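You operate a simulated robot arm through the tools that you are given. There is no shell and no other tool.

The job below is to be done with a simulated robot arm. You get a single attempt, and the scene is never put back.

JOB
Open the vise, fit the blue cover from the drawer and grip the gold tube from the blue rack.
Fine: the cover goes on the bare jaw; shut the drawer; pointer at GOOD; no jaw marks on the tube; swivel and other tubes stay as they are.

It is judged by the outcome, as a careful person would: the job done as asked, and still so three seconds after it is handed in. It fails if anything else is knocked over, pushed out of place, dropped, spilled or broken. A push-on lid holds only when it is set on centred and level and pressed home; a screw cap is set on level and turned clockwise until tight.

ROBOT AND FRAMES
A 6-joint arm with a two-finger parallel gripper, fixed in place. Base frame: the origin is at the foot of the arm, x ahead of it, y to its left, z up. Readings come in mm, degrees, newtons and seconds.
With the tool pointing down near the work surface it reaches from about 240 to 680 mm from the base axis. Its first joint turns from -166.0 to 166.0 degrees. Payload 4.1 kg.
The TCP is the grasp point between the finger pads, 23 mm short of the fingertips. In the tool frame z runs along the fingers and y along their closing line. Largest opening 94 mm; finger width 38, thickness 10; the body of the gripper, 54 by 96 mm, starts 39 mm behind the TCP.
Orientation is that of the tool frame in the base frame, as a unit quaternion [w, x, y, z]. With the fingers straight down and closing along the base's y, the tool's x points along the base's -x, its y along +y and its z along -z.

CONTROLS
- The arm moves only by the tool step_arm. Its argument "moves" is a list of rows, each a list of 2 entries, a list of its own where there are three numbers: the shift along the tool's x, y, z in units of 400 mm (1.0 is 400 mm), then the turn, a rotation vector about the tool's x, y, z in units of 180 degrees (1.0 is 180 degrees). In form: [[[dx, dy, dz], [rx, ry, rz]], ...]. A call has 1 to 20 rows; each row is the pose to reach, as a shift and turn from the pose commanded when the call began, along the tool's axes at that moment. "grip" is the finger opening in cm, from 0 to 9.4, set as the call begins (left out, the last holds). A call with a number of a shift or a turn outside -1 to 1 is refused whole. Rows are played at 5 a second. More than 50 mm and 8.6 degrees between two rows, or a gripper value outside its range, and nothing of the call is played. Where a pose cannot be reached the arm comes as near as it can. A force on the tool above 90 N (or 10 N above the force at the start of the call, whichever is more), or a blocked arm, ends the call early, and 0.2 s more pass. The fingers move at their own pace (about 45 mm/s each) and stop on an object; they squeeze with about 24 N. The grip force told is the motor's: it shows also when the fingers shut on nothing. Time passes only in rows, and 0.2 s behind the last, so rows that repeat a pose let the fingers close. It gives the time, the measured TCP pose, the force on the tool (base axes), the opening and the grip force at its end, in the units of the frame above (readings bear some noise), with the torque about the TCP (base axes, N m) and any sound that the robot's microphone picked up.
- Cameras (640 x 400 px; columns grow to the right, rows downward): "scene" is fixed at [48.8, -646.7, 1641.1]; the picture's right is [0.73, -0.68, 0.00], its down [-0.52, -0.56, -0.65] and it looks along [0.44, 0.48, -0.76] (base axes); focal length 274 px, centre (320, 200). "wrist" rides on the gripper at [86, 16, -74] in the tool frame; the picture's right is [-0.18, 0.98, 0.00], its down [-0.58, -0.11, -0.81] and it looks along [-0.79, -0.15, 0.59] (tool axes); focal length 243 px, centre (320, 200). There is no depth. A picture from a camera that has moved, and an enlarged one, comes with that camera's place and axes in the base frame and with its lens.
- get_image(camera): a new picture of that camera. The clock stands still meanwhile.
- slide_trunk(by): slides the trunk up (or, below 0, down) by that many mm; the arm rides with it, the base frame stays. It gives what a move gives, with no picture.
- zoom(camera, box): a new picture of the part [left, top, right, bottom] of that camera's present view, enlarged. The clock stands still meanwhile.
- finish_job(): hands the job in; it is judged then, once.

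Nothing tells you positions but the pictures and the camera data. Unless the task says otherwise, let go and move clear before handing in.

The tools are called by a JSON object that holds its "fn" and its "kwargs". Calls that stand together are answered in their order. step_arm: Moves the arm, as the interface text tells. Its arguments: {"type":"object","properties":{"moves":{"type":"array","items":{"type":"array"}},"grip":{"type":"number"}},"required":["moves"]} The other tools are called the same way: slide_trunk (by) slides the trunk up or down; get_image (camera) takes a picture; zoom (camera, box) takes an enlarged picture of a part of a camera's view; finish_job () hands the job in.

At the start:

```text
time: 0.0
ee_pos: [330.1, -152.4, 1339.0]
ee_rot: [0.0, 0.0, 1.0, 0.0]
force: [0.4, 1.0, 1.2]
ft_torque: [0.02, 0.0, 0.01]
finger_gap: 93.8
finger_force: 0.0
trunk travel left (down, up): [-500.0, 90.0]
```

scene: 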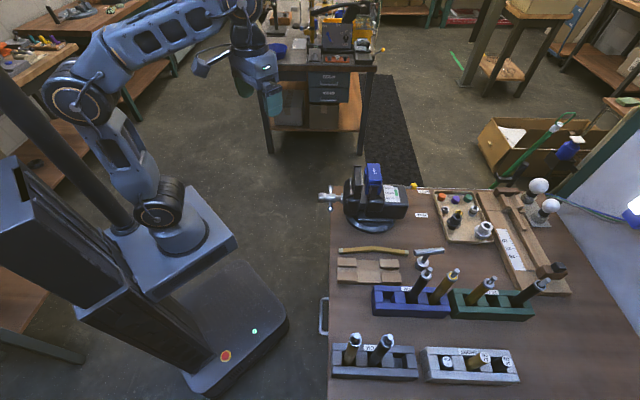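
wrist: 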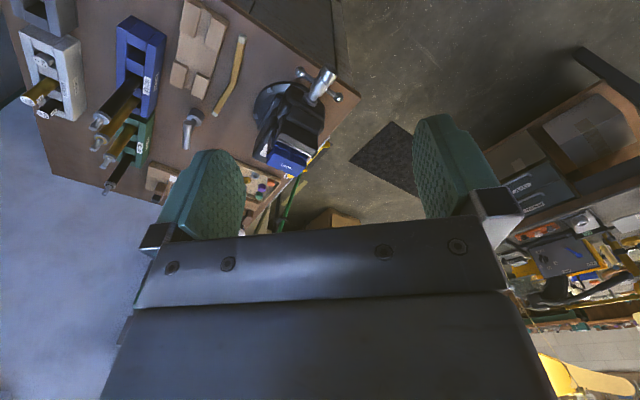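

I see a workbench with a swivel vise, several tube racks (blue, green, and two grey/white), and a drawer handle on the bench's near edge. I'll zoom in on the details before moving.

{"fn": "zoom", "kwargs": {"camera": "scene", "box": [310, 150, 430, 240]}}

{"fn": "zoom", "kwargs": {"camera": "scene", "box": [320, 235, 560, 395]}}

{"fn": "zoom", "kwargs": {"camera": "scene", "box": [400, 170, 580, 300]}}

{"fn": "zoom", "kwargs": {"camera": "wrist", "box": [240, 60, 340, 180]}}

{"fn": "zoom", "kwargs": {"camera": "wrist", "box": [0, 0, 260, 200]}}

```text
4.44 times, centred on (370, 195) of scene
camera zoom: at [48.8, -646.7, 1641.1], right [0.73, -0.68, 0.0], down [-0.52, -0.56, -0.65], along [0.44, 0.48, -0.76], focal length 1220 px, centre (98, 222)
```

zoom: 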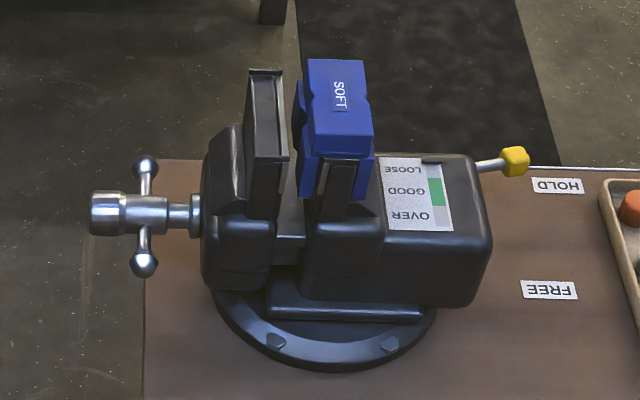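

```text
2.50 times, centred on (440, 315) of scene
camera zoom: at [48.8, -646.7, 1641.1], right [0.73, -0.68, 0.0], down [-0.52, -0.56, -0.65], along [0.44, 0.48, -0.76], focal length 686 px, centre (20, -88)
```

zoom: 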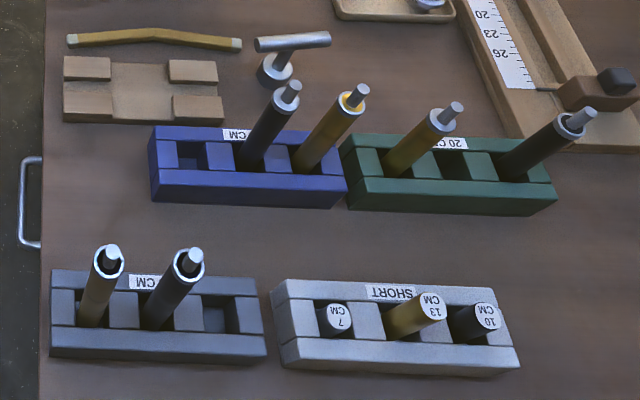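

```text
3.08 times, centred on (490, 235) of scene
camera zoom: at [48.8, -646.7, 1641.1], right [0.73, -0.68, 0.0], down [-0.52, -0.56, -0.65], along [0.44, 0.48, -0.76], focal length 844 px, centre (-203, 92)
```

zoom: 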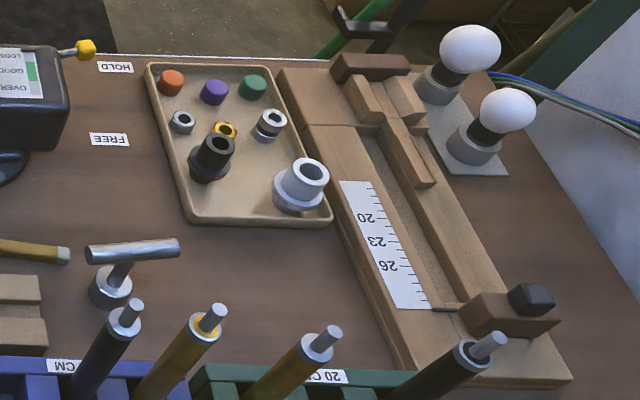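

```text
3.33 times, centred on (290, 120) of wrist
camera zoom: at [243.3, -136.1, 1412.4], right [0.18, 0.98, 0.0], down [0.58, -0.11, 0.81], along [0.79, -0.15, -0.59], focal length 809 px, centre (420, 467)
```

zoom: 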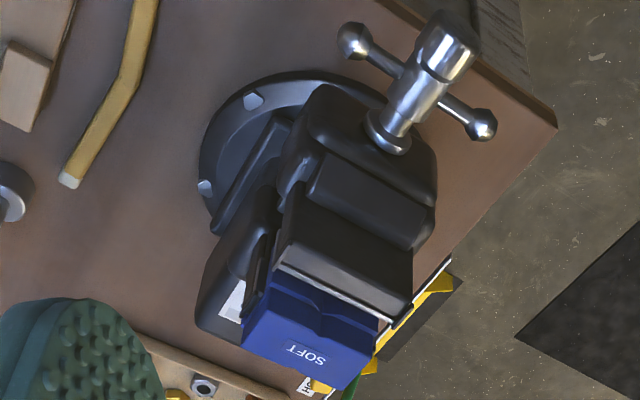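

```text
2.00 times, centred on (130, 100) of wrist
camera zoom: at [243.3, -136.1, 1412.4], right [0.18, 0.98, 0.0], down [0.58, -0.11, 0.81], along [0.79, -0.15, -0.59], focal length 485 px, centre (700, 400)
```

zoom: 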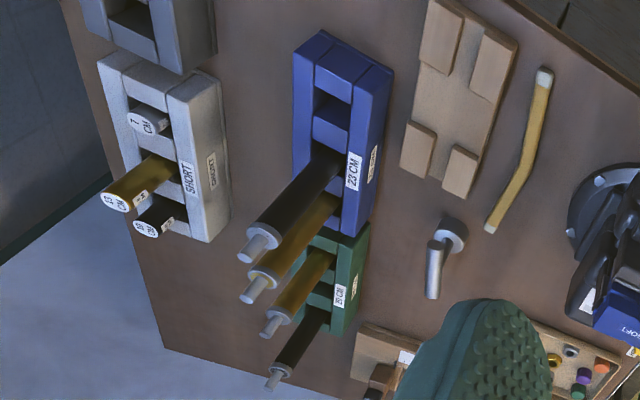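

The bench edge runs at about 45° in the base frame, top near z≈775. The vise is near (616,-287), with a "SOFT" cover already on the far jaw. The gold tube's top is near (489,-650,1002). I'll bring the wrist camera closer to study the vise.

{"fn": "step_arm", "kwargs": {"moves": [[[-0.045, 0.01, 0.08], [0, 0, 0.036]], [[-0.09, 0.02, 0.16], [0, 0, 0.072]], [[-0.134, 0.03, 0.24], [0, 0, 0.107]], [[-0.179, 0.041, 0.32], [0, 0, 0.143]], [[-0.223, 0.052, 0.4], [0, 0, 0.179]], [[-0.268, 0.062, 0.48], [0, 0, 0.214]], [[-0.3125, 0.0725, 0.56], [0, 0, 0.25]], [[-0.3125, 0.0725, 0.56], [0, 0, 0.25]]]}}

{"fn": "get_image", "kwargs": {"camera": "wrist"}}

{"fn": "get_image", "kwargs": {"camera": "scene"}}

```text
time: 1.8
ee_pos: [456.3, -123.5, 1114.8]
ee_rot: [0.0, 0.383, 0.924, 0.0]
force: [0.3, 0.2, -0.1]
ft_torque: [0.02, 0.03, 0.0]
finger_gap: 94.0
finger_force: 0.0
trunk travel left (down, up): [-500.0, 90.0]
```

```text
taken
camera wrist: at [406.2, -50.4, 1187.9], right [0.83, 0.56, 0.0], down [0.33, -0.49, 0.81], along [0.45, -0.67, -0.59], focal length 243 px, centre (320, 200)
```

wrist: 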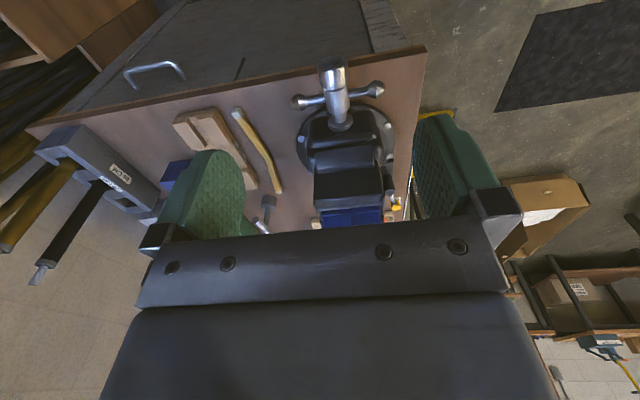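

```text
taken
```

scene: 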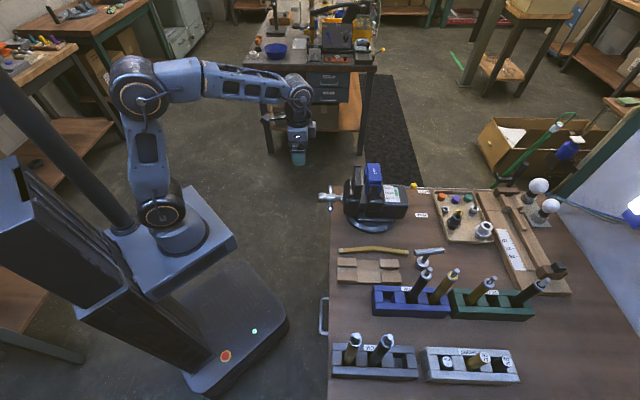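

The wrist picture is upside down relative to the world. It shows the drawer front and handle at the top and the vise in the middle. I'll zoom in on these.

{"fn": "zoom", "kwargs": {"camera": "wrist", "box": [270, 40, 430, 230]}}

{"fn": "zoom", "kwargs": {"camera": "wrist", "box": [20, 0, 430, 240]}}

{"fn": "zoom", "kwargs": {"camera": "scene", "box": [330, 155, 420, 235]}}

```text
2.11 times, centred on (350, 135) of wrist
camera zoom: at [406.2, -50.4, 1187.9], right [0.83, 0.56, 0.0], down [0.33, -0.49, 0.81], along [0.45, -0.67, -0.59], focal length 511 px, centre (257, 337)
```

zoom: 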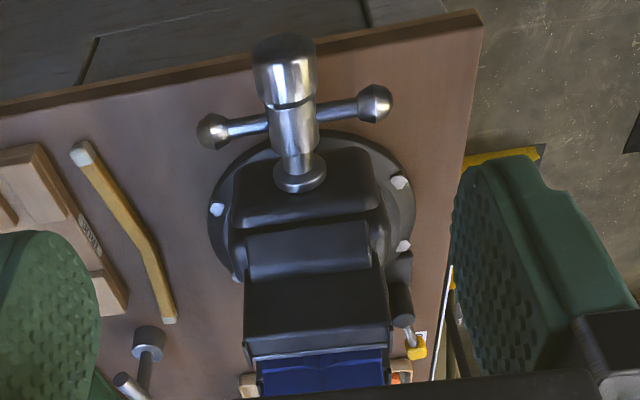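

```text
1.56 times, centred on (225, 120) of wrist
camera zoom: at [406.2, -50.4, 1187.9], right [0.83, 0.56, 0.0], down [0.33, -0.49, 0.81], along [0.45, -0.67, -0.59], focal length 379 px, centre (468, 325)
```

zoom: 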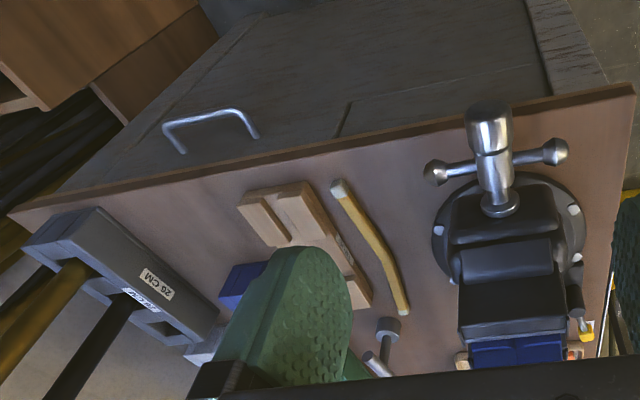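

```text
5.00 times, centred on (375, 195) of scene
camera zoom: at [48.8, -646.7, 1641.1], right [0.73, -0.68, 0.0], down [-0.52, -0.56, -0.65], along [0.44, 0.48, -0.76], focal length 1372 px, centre (45, 225)
```

zoom: 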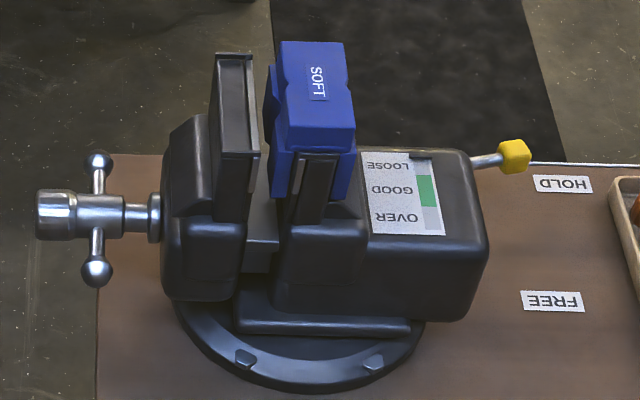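

The bench edge is at exactly 45°. I'll use axes n (away from the robot, (0.707,-0.707)) and u (along the bench, (0.707,0.707)). The vise T-bar sits at n≈507, u≈240, z≈879 and lies horizontal. I'll zoom further in on the jaws, the gauge, the tube tops and the drawer front.

{"fn": "zoom", "kwargs": {"camera": "scene", "box": [355, 157, 405, 207]}}

{"fn": "zoom", "kwargs": {"camera": "scene", "box": [375, 262, 475, 322]}}

{"fn": "zoom", "kwargs": {"camera": "wrist", "box": [300, 120, 420, 230]}}

{"fn": "zoom", "kwargs": {"camera": "scene", "box": [300, 230, 400, 345]}}

```text
8.00 times, centred on (380, 182) of scene
camera zoom: at [48.8, -646.7, 1641.1], right [0.73, -0.68, 0.0], down [-0.52, -0.56, -0.65], along [0.44, 0.48, -0.76], focal length 2196 px, centre (-160, 344)
```

zoom: 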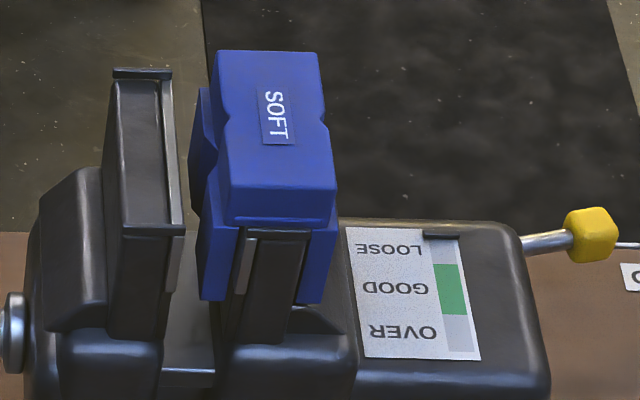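

```text
6.40 times, centred on (425, 292) of scene
camera zoom: at [48.8, -646.7, 1641.1], right [0.73, -0.68, 0.0], down [-0.52, -0.56, -0.65], along [0.44, 0.48, -0.76], focal length 1757 px, centre (-352, -389)
```

zoom: 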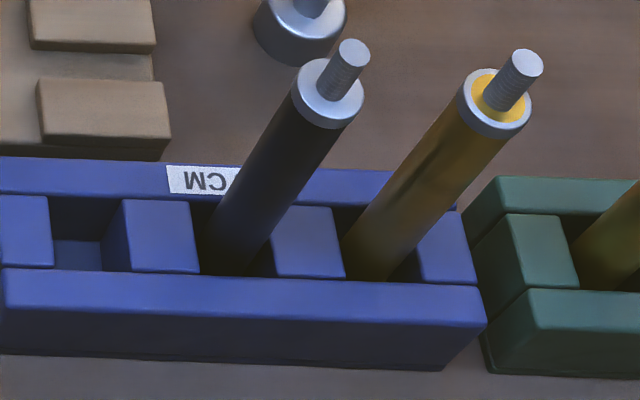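

```text
3.64 times, centred on (360, 175) of wrist
camera zoom: at [406.2, -50.4, 1187.9], right [0.83, 0.56, 0.0], down [0.33, -0.49, 0.81], along [0.45, -0.67, -0.59], focal length 882 px, centre (174, 291)
```

zoom: 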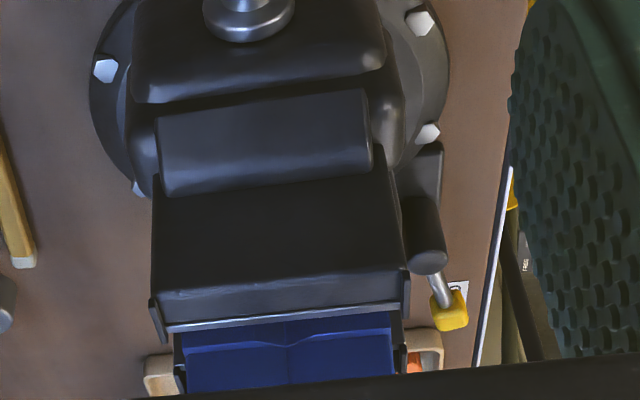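

```text
3.48 times, centred on (350, 288) of scene
camera zoom: at [48.8, -646.7, 1641.1], right [0.73, -0.68, 0.0], down [-0.52, -0.56, -0.65], along [0.44, 0.48, -0.76], focal length 955 px, centre (216, -104)
```

zoom: 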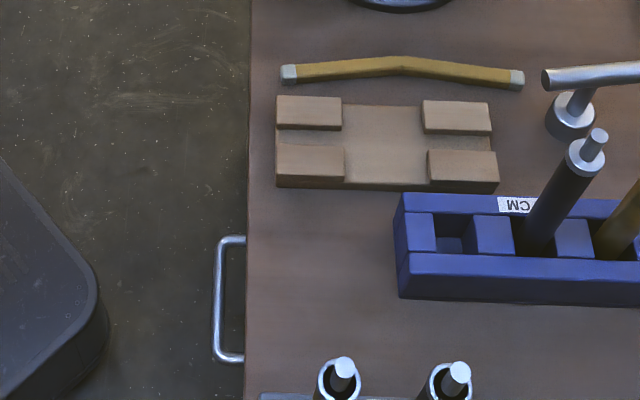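

The far jaw's cover has vertical V-notches and the gauge pointer is at LOOSE, so the tube will stand vertically in the V. Next I tip the gripper to point horizontally at the vise screw, still well short of it.

{"fn": "step_arm", "kwargs": {"moves": [[[0.002, 0.001, 0.049], [0, -0.0417, 0]], [[0.004, 0.002, 0.098], [0, -0.0833, 0]], [[0.006, 0.003, 0.147], [0, -0.125, 0]], [[0.008, 0.004, 0.197], [0, -0.1667, 0]], [[0.01, 0.005, 0.246], [0, -0.2083, 0]], [[0.0125, 0.006, 0.295], [0, -0.25, 0]], [[0.0145, 0.007, 0.344], [0, -0.2917, 0]], [[0.0167, 0.008, 0.393], [0, -0.3333, 0]], [[0.019, 0.009, 0.4425], [0, -0.375, 0]], [[0.021, 0.01, 0.4917], [0, -0.4167, 0]], [[0.023, 0.011, 0.541], [0, -0.4583, 0]], [[0.025, 0.0118, 0.59], [0, -0.5, 0]], [[0.025, 0.0118, 0.59], [0, -0.5, 0]]]}}

{"fn": "get_image", "kwargs": {"camera": "scene"}}

{"fn": "get_image", "kwargs": {"camera": "wrist"}}

```text
time: 4.6
ee_pos: [529.0, -102.3, 928.6]
ee_rot: [0.651, 0.269, 0.654, -0.275]
force: [0.2, 0.1, 0.2]
ft_torque: [-0.01, 0.02, 0.02]
finger_gap: 94.2
finger_force: 0.0
out of reach, approached as far as the arm can: row 10, 11, 12, 13
trunk travel left (down, up): [-500.0, 90.0]
```

```text
taken
```

scene: 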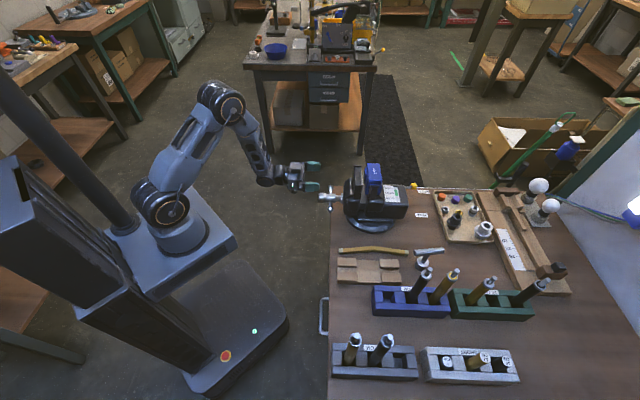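

```text
taken
camera wrist: at [485.8, -37.7, 841.4], right [0.7, 0.69, 0.18], down [-0.64, 0.5, 0.58], along [0.32, -0.52, 0.79], focal length 243 px, centre (320, 200)
```

wrist: 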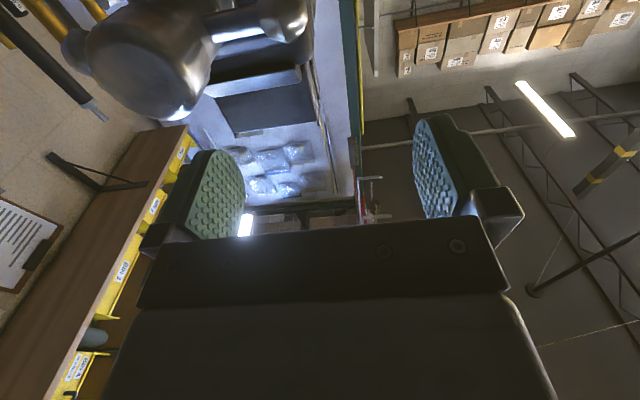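

That pose was out of reach because the wrist is bent too far at this trunk height. I'll back up to the earlier pose and lower the trunk so the forearm comes in flatter.

{"fn": "step_arm", "kwargs": {"moves": [[[-0.049, 0, 0.002], [0, 0.0417, 0]], [[-0.098, 0, 0.004], [0, 0.0833, 0]], [[-0.147, 0, 0.006], [0, 0.125, 0]], [[-0.197, 0, 0.008], [0, 0.1667, 0]], [[-0.246, 0, 0.01], [0, 0.2083, 0]], [[-0.295, 0, 0.0125], [0, 0.25, 0]], [[-0.344, 0, 0.0145], [0, 0.2917, 0]], [[-0.393, 0, 0.0167], [0, 0.3333, 0]], [[-0.4425, 0, 0.019], [0, 0.375, 0]], [[-0.4917, 0, 0.021], [0, 0.4167, 0]], [[-0.541, 0, 0.023], [0, 0.4583, 0]], [[-0.59, 0, 0.025], [0, 0.5, 0]], [[-0.59, 0, 0.025], [0, 0.5, 0]]]}}

```text
time: 7.4
ee_pos: [533.9, -111.1, 1165.8]
ee_rot: [-0.001, 0.382, 0.924, 0.0]
force: [0.2, 0.7, -0.1]
ft_torque: [0.01, 0.01, 0.01]
finger_gap: 94.2
finger_force: 0.0
trunk travel left (down, up): [-500.0, 90.0]
```

I'm at n≈456, u≈299, tool down. I'll move back from the bench, then lower the trunk by 320 mm.

{"fn": "step_arm", "kwargs": {"moves": [[[0.06, -0.05, 0], [0, 0, 0]], [[0.12, -0.1, 0], [0, 0, 0]], [[0.18, -0.15, 0], [0, 0, 0]], [[0.2, -0.15, 0], [0, 0, 0]]]}}

{"fn": "slide_trunk", "kwargs": {"by": -320}}

{"fn": "get_image", "kwargs": {"camera": "scene"}}

{"fn": "get_image", "kwargs": {"camera": "wrist"}}

```text
time: 8.4
ee_pos: [434.6, -96.1, 1165.2]
ee_rot: [0.0, 0.383, 0.924, 0.0]
force: [0.2, -0.7, 0.9]
ft_torque: [0.01, 0.01, -0.03]
finger_gap: 94.1
finger_force: 0.0
trunk travel left (down, up): [-500.0, 90.0]
```

```text
time: 11.6
ee_pos: [434.5, -96.7, 845.6]
ee_rot: [0.0, 0.383, 0.924, -0.001]
force: [0.4, 0.1, -0.4]
ft_torque: [0.02, 0.01, -0.01]
finger_gap: 93.9
finger_force: 0.1
trunk travel left (down, up): [-180.0, 410.0]
```

```text
taken
```

scene: 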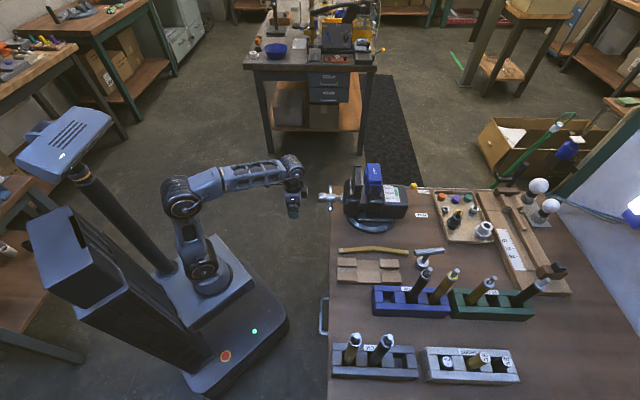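

```text
taken
camera wrist: at [384.5, -23.7, 919.7], right [0.83, 0.56, 0.0], down [0.33, -0.49, 0.81], along [0.46, -0.67, -0.59], focal length 243 px, centre (320, 200)
```

wrist: 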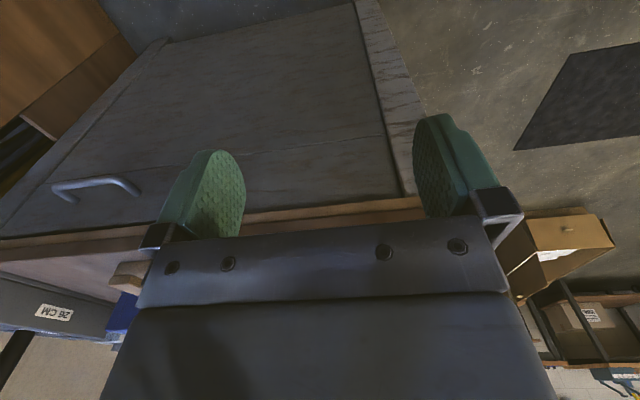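

The trunk is down and the tool is at n≈376, u≈239. I'll tip the gripper to horizontal here, in line with the screw axis.

{"fn": "step_arm", "kwargs": {"moves": [[[-0.005, 0, -0.007], [0, -0.0417, 0]], [[-0.01, 0.001, -0.014], [0, -0.0833, 0]], [[-0.015, 0.001, -0.021], [0, -0.125, 0]], [[-0.02, 0.001, -0.028], [0, -0.1667, 0]], [[-0.025, 0.001, -0.035], [0, -0.2083, 0]], [[-0.03, 0.002, -0.042], [0, -0.25, 0]], [[-0.035, 0.002, -0.049], [0, -0.2917, 0]], [[-0.04, 0.002, -0.056], [0, -0.3333, 0]], [[-0.045, 0.003, -0.063], [0, -0.375, 0]], [[-0.05, 0.003, -0.07], [0, -0.4167, 0]], [[-0.055, 0.003, -0.077], [0, -0.4583, 0]], [[-0.06, 0.003, -0.084], [0, -0.5, 0]], [[-0.06, 0.003, -0.084], [0, -0.5, 0]]]}}

{"fn": "get_image", "kwargs": {"camera": "scene"}}

```text
time: 14.4
ee_pos: [452.3, -113.1, 879.3]
ee_rot: [0.654, 0.271, 0.653, -0.271]
force: [0.6, -0.4, -1.0]
ft_torque: [0.01, -0.01, 0.0]
finger_gap: 93.7
finger_force: 0.0
trunk travel left (down, up): [-180.0, 410.0]
```

```text
taken
```

scene: 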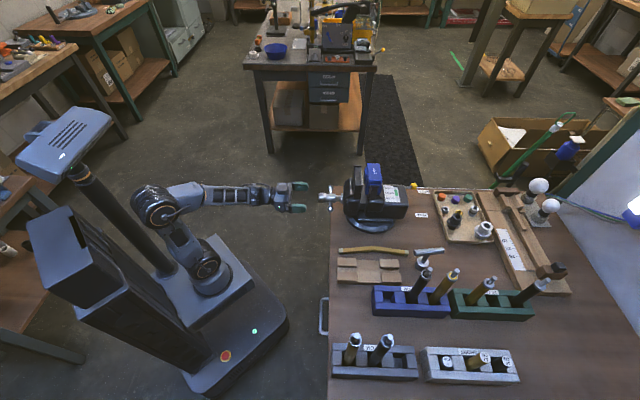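

The gripper is now horizontal on the screw axis. I'll roll it 90° so the fingers sit above and below the T-bar.

{"fn": "step_arm", "kwargs": {"moves": [[[0, 0, 0], [0, 0, 0.0455]], [[0, 0, 0], [0, 0, 0.091]], [[0, 0, 0], [0, 0, 0.1364]], [[0, 0, 0], [0, 0, 0.1818]], [[0, 0, 0], [0, 0, 0.2273]], [[0, 0, 0], [0, 0, 0.2727]], [[0, 0, 0], [0, 0, 0.3182]], [[0, 0, 0], [0, 0, 0.3636]], [[0, 0, 0], [0, 0, 0.4091]], [[0, 0, 0], [0, 0, 0.4545]], [[0, 0, 0], [0, 0, 0.5]], [[0, 0, 0], [0, 0, 0.5]]]}}

{"fn": "get_image", "kwargs": {"camera": "wrist"}}

{"fn": "zoom", "kwargs": {"camera": "scene", "box": [260, 150, 420, 250]}}

```text
time: 17.2
ee_pos: [400.4, -143.5, 1023.4]
ee_rot: [0.614, 0.678, 0.327, 0.235]
force: [0.2, -0.1, -0.3]
ft_torque: [0.0, -0.01, -0.02]
finger_gap: 94.1
finger_force: 0.1
out of reach, approached as far as the arm can: row 5, 6, 7, 8, 9, 10, 11, 12
trunk travel left (down, up): [-180.0, 410.0]
stopped in row 12: the arm was blocked; the commanded pose is now the measured one
```

```text
taken
camera wrist: at [408.4, -29.0, 1042.5], right [0.03, -0.17, 0.99], down [-0.99, 0.12, 0.05], along [-0.13, -0.98, -0.16], focal length 243 px, centre (320, 200)
```

wrist: 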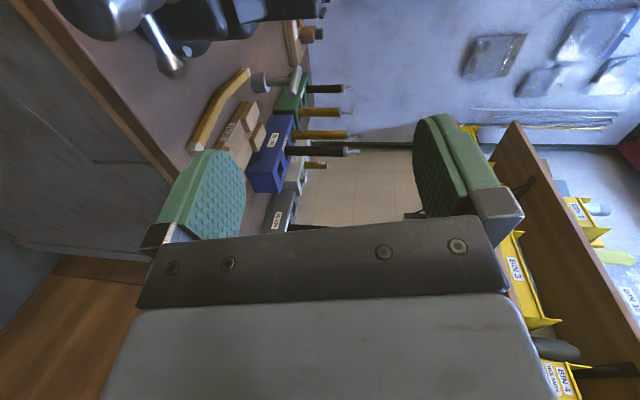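

```text
4.00 times, centred on (340, 200) of scene
camera zoom: at [48.8, -646.7, 1641.1], right [0.73, -0.68, 0.0], down [-0.52, -0.56, -0.65], along [0.44, 0.48, -0.76], focal length 1098 px, centre (240, 200)
```

zoom: 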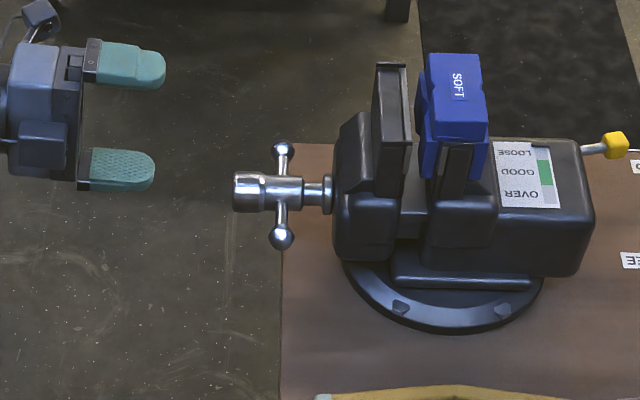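

Rolling that way ran into a joint limit. I'll return to the neutral horizontal pose and use the other roll direction instead.

{"fn": "step_arm", "kwargs": {"moves": [[[0.0144, -0.0282, 0.0074], [-0.002, -0.0035, -0.0393]], [[0.0288, -0.0563, 0.0148], [-0.0041, -0.007, -0.0786]], [[0.0433, -0.0845, 0.0222], [-0.0061, -0.0106, -0.1179]], [[0.0577, -0.1127, 0.0297], [-0.0081, -0.0141, -0.1572]], [[0.0721, -0.1408, 0.0371], [-0.0102, -0.0176, -0.1965]], [[0.0865, -0.169, 0.0445], [-0.0122, -0.0211, -0.2358]], [[0.1009, -0.1972, 0.0519], [-0.0142, -0.0247, -0.2752]], [[0.1153, -0.2253, 0.0593], [-0.0163, -0.0282, -0.3145]], [[0.1297, -0.2535, 0.0667], [-0.0183, -0.0317, -0.3538]], [[0.1442, -0.2817, 0.0742], [-0.0203, -0.0352, -0.3931]], [[0.1586, -0.3098, 0.0816], [-0.0224, -0.0388, -0.4324]], [[0.173, -0.338, 0.089], [-0.0244, -0.0423, -0.4717]], [[0.173, -0.338, 0.089], [-0.0244, -0.0423, -0.4717]]]}}

{"fn": "get_image", "kwargs": {"camera": "scene"}}

```text
time: 20.0
ee_pos: [451.6, -112.3, 880.7]
ee_rot: [0.654, 0.271, 0.653, -0.27]
force: [-0.8, 0.2, 0.2]
ft_torque: [-0.01, 0.04, 0.03]
finger_gap: 94.0
finger_force: 0.0
trunk travel left (down, up): [-180.0, 410.0]
```

```text
taken
```

scene: 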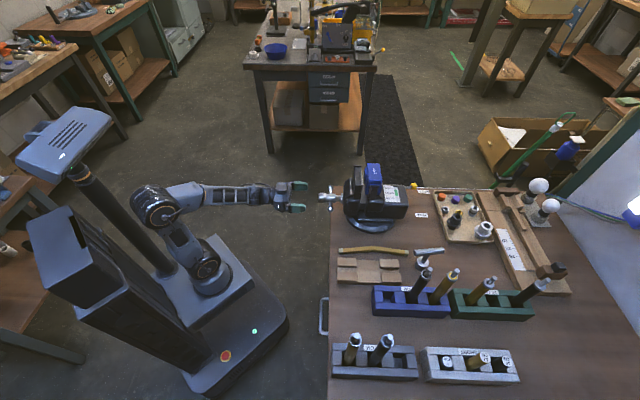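

Back at neutral. Now I'll roll −90°.

{"fn": "step_arm", "kwargs": {"moves": [[[0, 0, 0], [0, 0, -0.0455]], [[0, 0, 0], [0, 0, -0.091]], [[0, 0, 0], [0, 0, -0.1364]], [[0, 0, 0], [0, 0, -0.1818]], [[0, 0, 0], [0, 0, -0.2273]], [[0, 0, 0], [0, 0, -0.2727]], [[0, 0, 0], [0, 0, -0.3182]], [[0, 0, 0], [0, 0, -0.3636]], [[0, 0, 0], [0, 0, -0.4091]], [[0, 0, 0], [0, 0, -0.4545]], [[0, 0, 0], [0, 0, -0.5]], [[0, 0, 0], [0, 0, -0.5]]]}}

{"fn": "get_image", "kwargs": {"camera": "wrist"}}

{"fn": "zoom", "kwargs": {"camera": "scene", "box": [260, 150, 420, 250]}}

```text
time: 22.6
ee_pos: [451.6, -112.4, 881.4]
ee_rot: [0.272, -0.27, 0.653, -0.653]
force: [0.6, -0.6, 0.7]
ft_torque: [0.01, 0.02, -0.01]
finger_gap: 94.0
finger_force: 0.1
trunk travel left (down, up): [-180.0, 410.0]
```

```text
taken
camera wrist: at [337.9, -119.6, 863.7], right [0.13, 0.13, -0.98], down [-0.16, 0.98, 0.11], along [0.98, 0.14, 0.15], focal length 243 px, centre (320, 200)
```

wrist: 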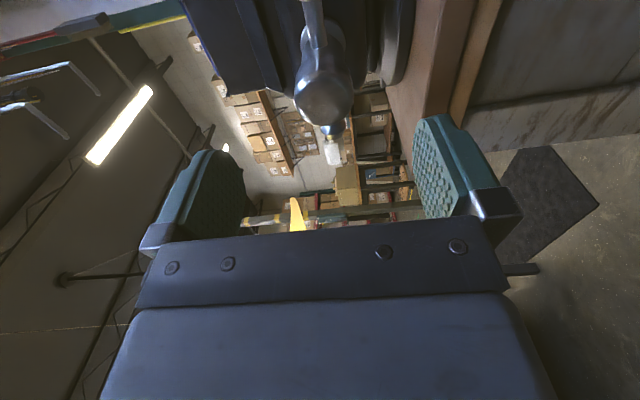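

```text
4.00 times, centred on (340, 200) of scene
camera zoom: at [48.8, -646.7, 1641.1], right [0.73, -0.68, 0.0], down [-0.52, -0.56, -0.65], along [0.44, 0.48, -0.76], focal length 1098 px, centre (240, 200)
```

zoom: 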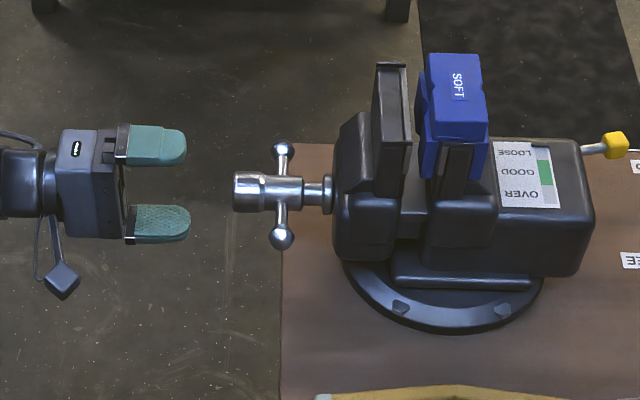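

The roll succeeded, with fingers above and below the axis. Next I advance along the axis so the pads straddle the hub and T-bar.

{"fn": "step_arm", "kwargs": {"moves": [[[0, 0.009, 0.06], [0, 0, 0]], [[0, 0.009, 0.12], [0, 0, 0]], [[0, 0.009, 0.17], [0, 0, 0]], [[0, 0.009, 0.21], [0, 0, 0]], [[0, 0.009, 0.235], [0, 0, 0]], [[0, 0.009, 0.235], [0, 0, 0]]]}}

{"fn": "zoom", "kwargs": {"camera": "scene", "box": [280, 160, 400, 235]}}

{"fn": "get_image", "kwargs": {"camera": "wrist"}}

```text
time: 24.0
ee_pos: [519.5, -179.9, 876.9]
ee_rot: [0.272, -0.27, 0.654, -0.653]
force: [0.2, 0.1, 0.6]
ft_torque: [0.01, 0.01, 0.0]
finger_gap: 94.0
finger_force: 0.1
trunk travel left (down, up): [-180.0, 410.0]
```

```text
5.33 times, centred on (340, 198) of scene
camera zoom: at [48.8, -646.7, 1641.1], right [0.73, -0.68, 0.0], down [-0.52, -0.56, -0.65], along [0.44, 0.48, -0.76], focal length 1464 px, centre (213, 213)
```

zoom: 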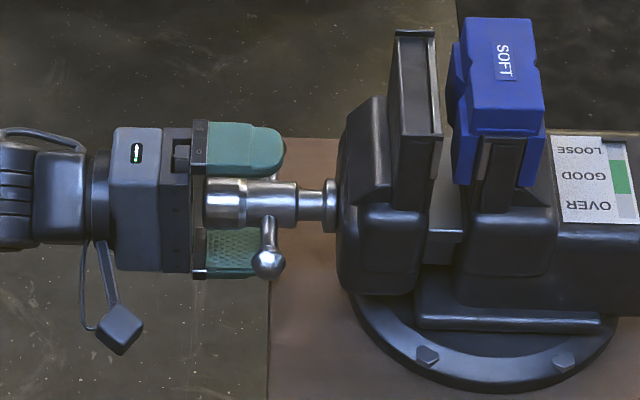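

```text
taken
camera wrist: at [404.8, -186.4, 859.5], right [0.13, 0.13, -0.98], down [-0.16, 0.98, 0.11], along [0.98, 0.14, 0.15], focal length 243 px, centre (320, 200)
```

wrist: 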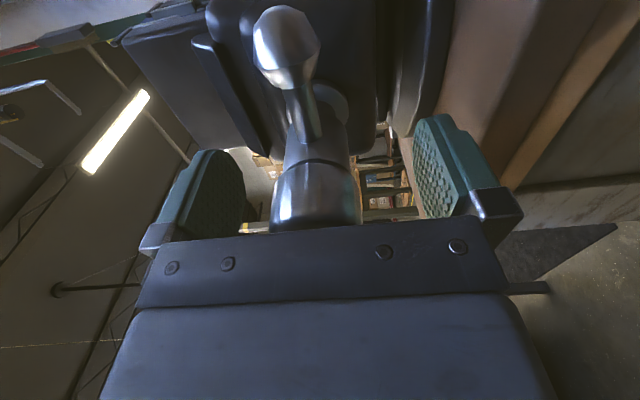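

The fingers straddle the hub with the T-bar lying between them. I'll close on the hub.

{"fn": "step_arm", "kwargs": {"moves": [[[0, 0, 0], [0, 0, 0]], [[0, 0, 0], [0, 0, 0]], [[0, 0, 0], [0, 0, 0]], [[0, 0, 0], [0, 0, 0]], [[0, 0, 0], [0, 0, 0]]], "grip": 2}}

{"fn": "zoom", "kwargs": {"camera": "scene", "box": [280, 160, 400, 235]}}

{"fn": "get_image", "kwargs": {"camera": "wrist"}}

```text
time: 25.2
ee_pos: [520.0, -177.9, 878.2]
ee_rot: [-0.273, 0.269, -0.652, 0.654]
force: [2.7, -1.0, 10.2]
ft_torque: [0.09, 0.11, 0.03]
finger_gap: 37.8
finger_force: 45.3
trunk travel left (down, up): [-180.0, 410.0]
```

```text
5.33 times, centred on (340, 198) of scene
camera zoom: at [48.8, -646.7, 1641.1], right [0.73, -0.68, 0.0], down [-0.52, -0.56, -0.65], along [0.44, 0.48, -0.76], focal length 1464 px, centre (213, 213)
```

zoom: 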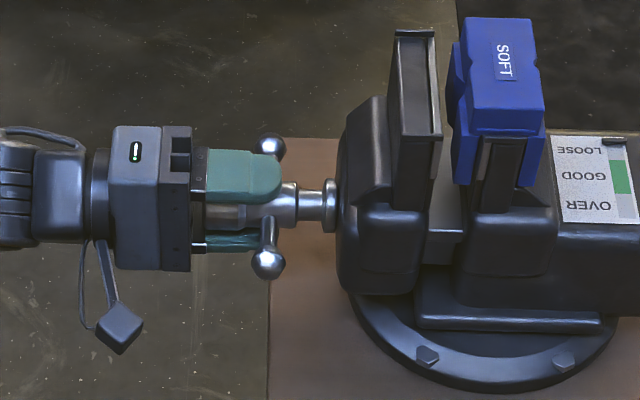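

```text
taken
camera wrist: at [404.7, -186.2, 860.7], right [0.14, 0.13, -0.98], down [-0.16, 0.98, 0.11], along [0.98, 0.14, 0.15], focal length 243 px, centre (320, 200)
```

wrist: 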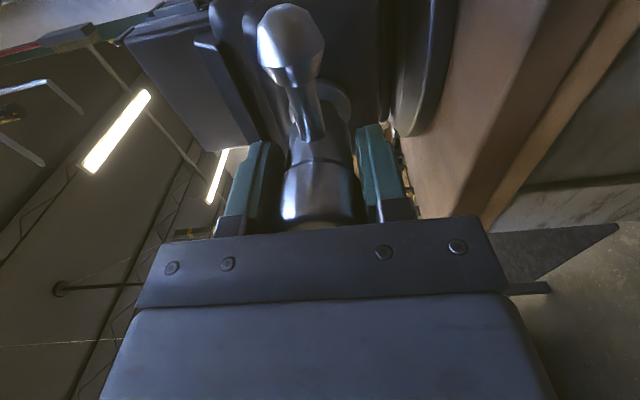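

The hub is gripped at 38 mm. I'll try a small loosening turn (counter-clockwise seen from the robot).

{"fn": "step_arm", "kwargs": {"moves": [[[0, -0.003, 0], [0, 0, -0.03]], [[0, -0.003, 0], [0, 0, -0.06]], [[0, -0.003, 0], [0, 0, -0.09]], [[0, -0.003, 0], [0, 0, -0.12]], [[0, -0.003, 0], [0, 0, -0.12]]]}}

{"fn": "zoom", "kwargs": {"camera": "scene", "box": [280, 160, 400, 235]}}

{"fn": "get_image", "kwargs": {"camera": "wrist"}}

```text
time: 26.4
ee_pos: [518.8, -177.6, 877.9]
ee_rot: [-0.143, 0.388, -0.592, 0.692]
force: [-6.8, 6.7, -1.7]
ft_torque: [-0.17, -0.08, -0.56]
finger_gap: 37.2
finger_force: 45.0
trunk travel left (down, up): [-180.0, 410.0]
```

```text
5.33 times, centred on (340, 198) of scene
camera zoom: at [48.8, -646.7, 1641.1], right [0.73, -0.68, 0.0], down [-0.52, -0.56, -0.65], along [0.44, 0.48, -0.76], focal length 1464 px, centre (213, 213)
```

zoom: 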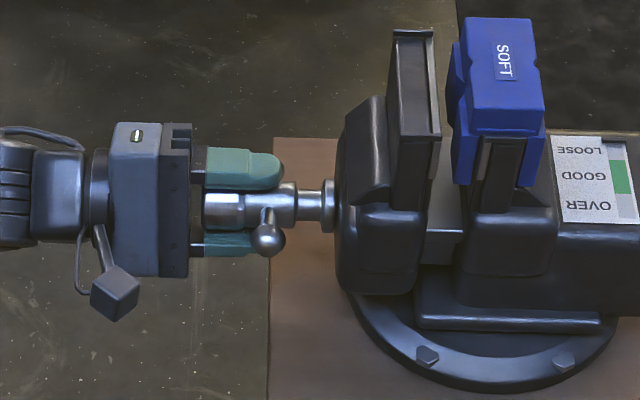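

```text
taken
camera wrist: at [404.1, -185.6, 893.9], right [-0.14, -0.13, -0.98], down [-0.16, 0.98, -0.11], along [0.98, 0.14, -0.15], focal length 243 px, centre (320, 200)
```

wrist: 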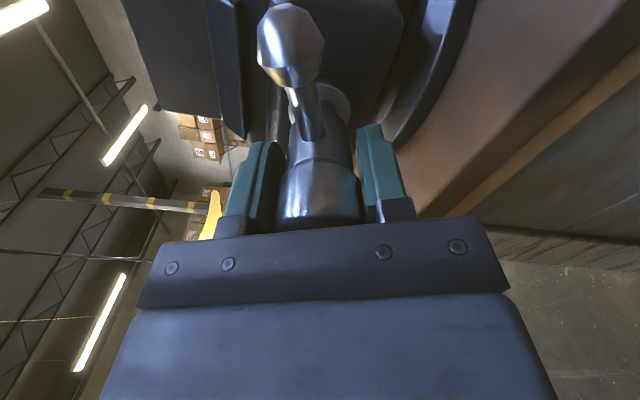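

The bar turned with the gripper and the jaw crept open, pushing the tool back slightly. I'll continue turning while backing off along the axis.

{"fn": "step_arm", "kwargs": {"moves": [[[0, 0, -0.002], [0, 0, -0.045]], [[0, 0, -0.004], [0, 0, -0.09]], [[0, 0, -0.006], [0, 0, -0.135]], [[0, 0, -0.007], [0, 0, -0.18]], [[0, 0, -0.008], [0, 0, -0.225]], [[0, 0, -0.009], [0, 0, -0.27]], [[0, 0, -0.01], [0, 0, -0.315]], [[0, 0, -0.011], [0, 0, -0.36]], [[0, 0, -0.012], [0, 0, -0.405]], [[0, 0, -0.013], [0, 0, -0.45]], [[0, 0, -0.014], [0, 0, -0.5]], [[0, 0, -0.014], [0, 0, -0.5]]]}}

{"fn": "zoom", "kwargs": {"camera": "scene", "box": [280, 160, 400, 235]}}

{"fn": "get_image", "kwargs": {"camera": "wrist"}}

```text
refused: row 11 steps farther than a row can; nothing moved
```

```text
5.33 times, centred on (340, 198) of scene
camera zoom: at [48.8, -646.7, 1641.1], right [0.73, -0.68, 0.0], down [-0.52, -0.56, -0.65], along [0.44, 0.48, -0.76], focal length 1464 px, centre (213, 213)
```

zoom: 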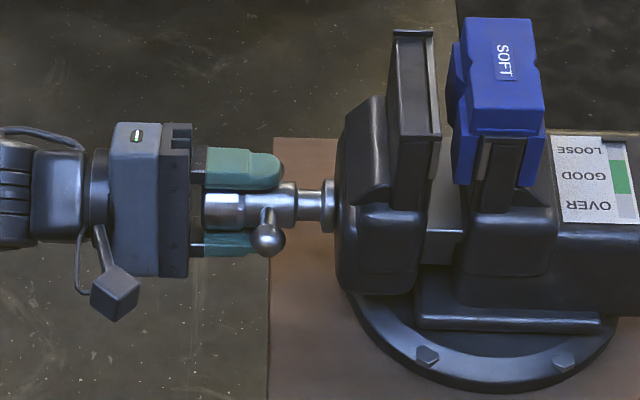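

```text
taken
camera wrist: at [404.1, -185.6, 893.9], right [-0.14, -0.13, -0.98], down [-0.16, 0.98, -0.11], along [0.98, 0.14, -0.15], focal length 243 px, centre (320, 200)
```

wrist: 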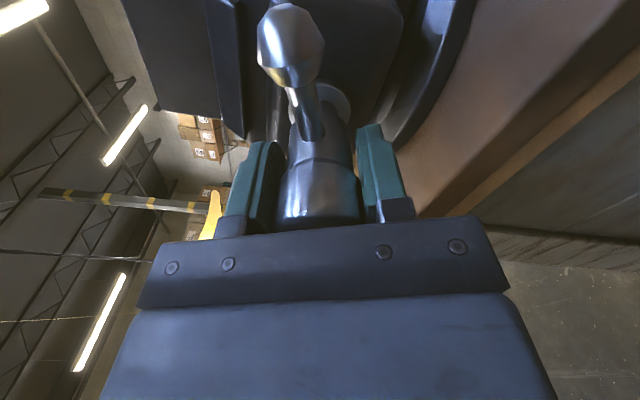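

One row exceeded the turn limit and the call was refused. I'll repeat it with smaller steps.

{"fn": "step_arm", "kwargs": {"moves": [[[0, 0, -0.002], [0, 0, -0.045]], [[0, 0, -0.004], [0, 0, -0.09]], [[0, 0, -0.006], [0, 0, -0.135]], [[0, 0, -0.007], [0, 0, -0.18]], [[0, 0, -0.008], [0, 0, -0.225]], [[0, 0, -0.009], [0, 0, -0.27]], [[0, 0, -0.01], [0, 0, -0.315]], [[0, 0, -0.011], [0, 0, -0.36]], [[0, 0, -0.012], [0, 0, -0.405]], [[0, 0, -0.013], [0, 0, -0.45]], [[0, 0, -0.014], [0, 0, -0.49]], [[0, 0, -0.014], [0, 0, -0.49]]]}}

{"fn": "zoom", "kwargs": {"camera": "scene", "box": [280, 160, 400, 235]}}

```text
time: 29.0
ee_pos: [513.0, -173.9, 877.4]
ee_rot: [0.378, 0.691, -0.154, 0.597]
force: [-22.0, 8.1, -17.4]
ft_torque: [0.32, 0.38, -0.35]
finger_gap: 37.5
finger_force: 45.5
trunk travel left (down, up): [-180.0, 410.0]
```

```text
5.33 times, centred on (340, 198) of scene
camera zoom: at [48.8, -646.7, 1641.1], right [0.73, -0.68, 0.0], down [-0.52, -0.56, -0.65], along [0.44, 0.48, -0.76], focal length 1464 px, centre (213, 213)
```

zoom: 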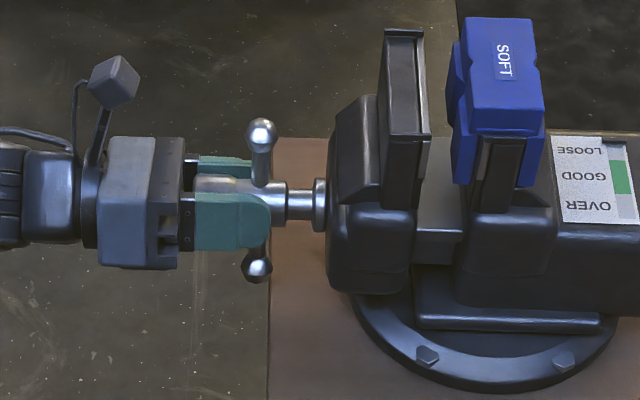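

The jaw is opening at about 23 mm per turn. I'll continue turning and follow the screw outward.

{"fn": "step_arm", "kwargs": {"moves": [[[-0.002, 0, -0.005], [0, 0, -0.045]], [[-0.0035, 0.001, -0.009], [0, 0, -0.09]], [[-0.0035, 0.001, -0.011], [0, 0, -0.135]], [[-0.0035, 0.001, -0.0125], [0, 0, -0.18]], [[-0.0035, 0.001, -0.014], [0, 0, -0.225]], [[-0.0035, 0.001, -0.0155], [0, 0, -0.27]], [[-0.0035, 0.001, -0.017], [0, 0, -0.315]], [[-0.0035, 0.001, -0.0185], [0, 0, -0.36]], [[-0.0035, 0.001, -0.02], [0, 0, -0.405]], [[-0.0035, 0.001, -0.0215], [0, 0, -0.45]], [[-0.0035, 0.001, -0.023], [0, 0, -0.495]], [[-0.0035, 0.001, -0.0245], [0, 0, -0.54]], [[-0.0035, 0.001, -0.0245], [0, 0, -0.54]]]}}

{"fn": "zoom", "kwargs": {"camera": "scene", "box": [280, 160, 400, 235]}}

```text
time: 31.8
ee_pos: [506.5, -167.0, 878.7]
ee_rot: [0.7, 0.572, 0.414, 0.111]
force: [-7.4, 8.3, 2.4]
ft_torque: [0.23, 0.32, 0.39]
finger_gap: 37.9
finger_force: 44.9
trunk travel left (down, up): [-180.0, 410.0]
```

```text
5.33 times, centred on (340, 198) of scene
camera zoom: at [48.8, -646.7, 1641.1], right [0.73, -0.68, 0.0], down [-0.52, -0.56, -0.65], along [0.44, 0.48, -0.76], focal length 1464 px, centre (213, 213)
```

zoom: 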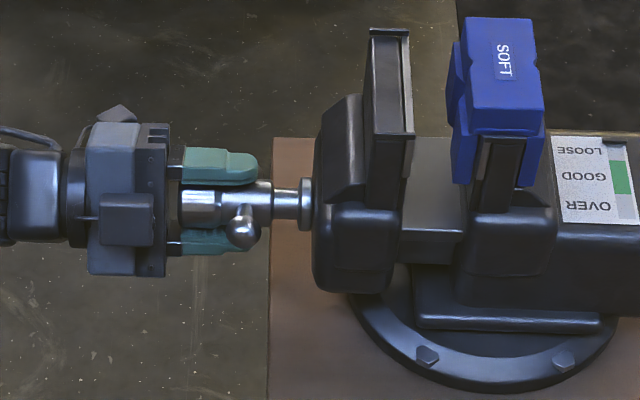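

About 17 mm opened so far and I'm near the roll limit. I'll release, back out, roll back 180° and regrip.

{"fn": "step_arm", "kwargs": {"moves": [[[0, 0, 0], [0, 0, 0]], [[0, 0, 0], [0, 0, 0]], [[0, 0, 0], [0, 0, 0]], [[0, 0, 0], [0, 0, 0]], [[0, 0, -0.06], [0, 0, 0]], [[0, 0, -0.13], [0, 0, 0]], [[0, 0, -0.19], [0, 0, 0]], [[0, 0, -0.19], [0, 0, 0]]], "grip": 9}}

{"fn": "step_arm", "kwargs": {"moves": [[[0, 0, 0], [0, 0, 0.046]], [[0, 0, 0], [0, 0, 0.092]], [[0, 0, 0], [0, 0, 0.138]], [[0, 0, 0], [0, 0, 0.184]], [[0, 0, 0], [0, 0, 0.23]], [[0, 0, 0], [0, 0, 0.276]], [[0, 0, 0], [0, 0, 0.322]], [[0, 0, 0], [0, 0, 0.368]], [[0, 0, 0], [0, 0, 0.414]], [[0, 0, 0], [0, 0, 0.46]], [[0, 0, 0], [0, 0, 0.506]], [[0, 0, 0], [0, 0, 0.552]], [[0, 0, 0], [0, 0, 0.598]], [[0, 0, 0], [0, 0, 0.644]], [[0, 0, 0], [0, 0, 0.69]], [[0, 0, 0], [0, 0, 0.736]], [[0, 0, 0], [0, 0, 0.782]], [[0, 0, 0], [0, 0, 0.828]], [[0, 0, 0], [0, 0, 0.874]], [[0, 0, 0], [0, 0, 0.92]]]}}

{"fn": "step_arm", "kwargs": {"moves": [[[0, 0, 0], [0, 0, 0.04]], [[0, 0, 0], [0, 0, 0.08]], [[0, 0, 0], [0, 0, 0.08]]]}}

{"fn": "zoom", "kwargs": {"camera": "scene", "box": [260, 150, 420, 250]}}

{"fn": "get_image", "kwargs": {"camera": "wrist"}}

```text
time: 33.6
ee_pos: [454.1, -114.0, 877.6]
ee_rot: [0.698, 0.573, 0.414, 0.112]
force: [0.0, -0.2, 0.3]
ft_torque: [-0.02, -0.01, 0.0]
finger_gap: 89.7
finger_force: 0.0
trunk travel left (down, up): [-180.0, 410.0]
```

```text
time: 37.8
ee_pos: [453.4, -114.6, 877.9]
ee_rot: [-0.023, 0.483, -0.516, 0.707]
force: [0.3, 0.2, 0.4]
ft_torque: [0.04, 0.0, -0.05]
finger_gap: 89.8
finger_force: 0.1
trunk travel left (down, up): [-180.0, 410.0]
```

```text
time: 38.6
ee_pos: [452.9, -115.2, 876.5]
ee_rot: [-0.113, 0.414, -0.573, 0.698]
force: [0.0, -0.1, 0.2]
ft_torque: [-0.03, 0.0, -0.02]
finger_gap: 90.2
finger_force: 0.0
trunk travel left (down, up): [-180.0, 410.0]
```

```text
4.00 times, centred on (340, 200) of scene
camera zoom: at [48.8, -646.7, 1641.1], right [0.73, -0.68, 0.0], down [-0.52, -0.56, -0.65], along [0.44, 0.48, -0.76], focal length 1098 px, centre (240, 200)
```

zoom: 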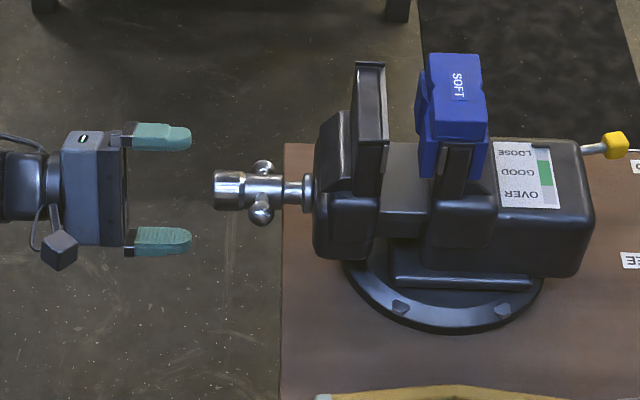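

```text
taken
camera wrist: at [340.5, -120.7, 900.8], right [-0.2, -0.2, -0.96], down [-0.17, 0.97, -0.16], along [0.97, 0.13, -0.22], focal length 243 px, centre (320, 200)
```

wrist: 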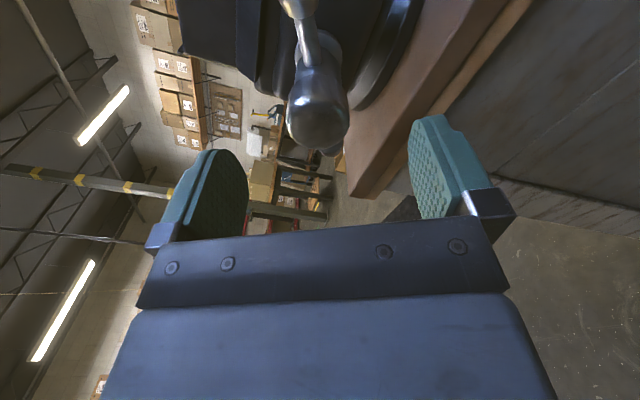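

It works. I'll re-engage and keep opening.

{"fn": "step_arm", "kwargs": {"moves": [[[0, 0, 0.06], [0, 0, 0]], [[0, 0, 0.12], [0, 0, 0]], [[0, 0, 0.17], [0, 0, 0]], [[0, 0, 0.182], [0, 0, 0]], [[0, 0, 0.182], [0, 0, 0]]]}}

{"fn": "step_arm", "kwargs": {"moves": [[[0, 0, 0], [0, 0, 0]], [[0, 0, 0], [0, 0, 0]], [[0, 0, 0], [0, 0, 0]], [[0, 0, 0], [0, 0, 0]], [[0, 0, 0], [0, 0, 0]]], "grip": 2}}

{"fn": "step_arm", "kwargs": {"moves": [[[0, 0, -0.0018], [0, 0, -0.045]], [[0, 0, -0.0036], [0, 0, -0.09]], [[0, 0, -0.0054], [0, 0, -0.135]], [[0, 0, -0.0072], [0, 0, -0.18]], [[0, 0, -0.009], [0, 0, -0.225]], [[0, 0, -0.0108], [0, 0, -0.27]], [[0, 0, -0.0126], [0, 0, -0.315]], [[0, 0, -0.0144], [0, 0, -0.36]], [[0, 0, -0.0162], [0, 0, -0.405]], [[0, 0, -0.018], [0, 0, -0.45]], [[0, 0, -0.02], [0, 0, -0.495]], [[0, 0, -0.022], [0, 0, -0.54]], [[0, 0, -0.022], [0, 0, -0.54]]]}}

{"fn": "zoom", "kwargs": {"camera": "scene", "box": [260, 150, 420, 250]}}

```text
time: 39.8
ee_pos: [504.9, -165.0, 877.0]
ee_rot: [-0.112, 0.415, -0.572, 0.699]
force: [0.0, 0.7, 0.5]
ft_torque: [-0.01, 0.02, 0.04]
finger_gap: 89.8
finger_force: 0.1
trunk travel left (down, up): [-180.0, 410.0]
```

```text
time: 41.0
ee_pos: [505.7, -164.9, 879.1]
ee_rot: [-0.112, 0.414, -0.572, 0.699]
force: [4.4, 0.3, 10.1]
ft_torque: [0.21, 0.22, 0.42]
finger_gap: 37.5
finger_force: 45.2
trunk travel left (down, up): [-180.0, 410.0]
```

```text
time: 43.8
ee_pos: [498.9, -159.3, 879.2]
ee_rot: [0.451, 0.703, -0.067, 0.546]
force: [6.0, 2.0, 17.4]
ft_torque: [-0.47, -0.35, 0.57]
finger_gap: 37.3
finger_force: 44.4
trunk travel left (down, up): [-180.0, 410.0]
```

```text
4.00 times, centred on (340, 200) of scene
camera zoom: at [48.8, -646.7, 1641.1], right [0.73, -0.68, 0.0], down [-0.52, -0.56, -0.65], along [0.44, 0.48, -0.76], focal length 1098 px, centre (240, 200)
```

zoom: 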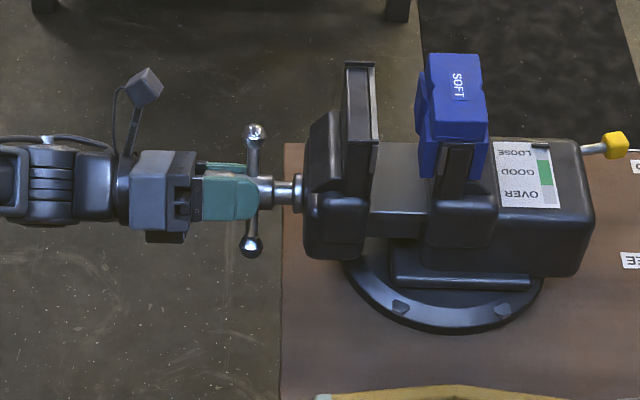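

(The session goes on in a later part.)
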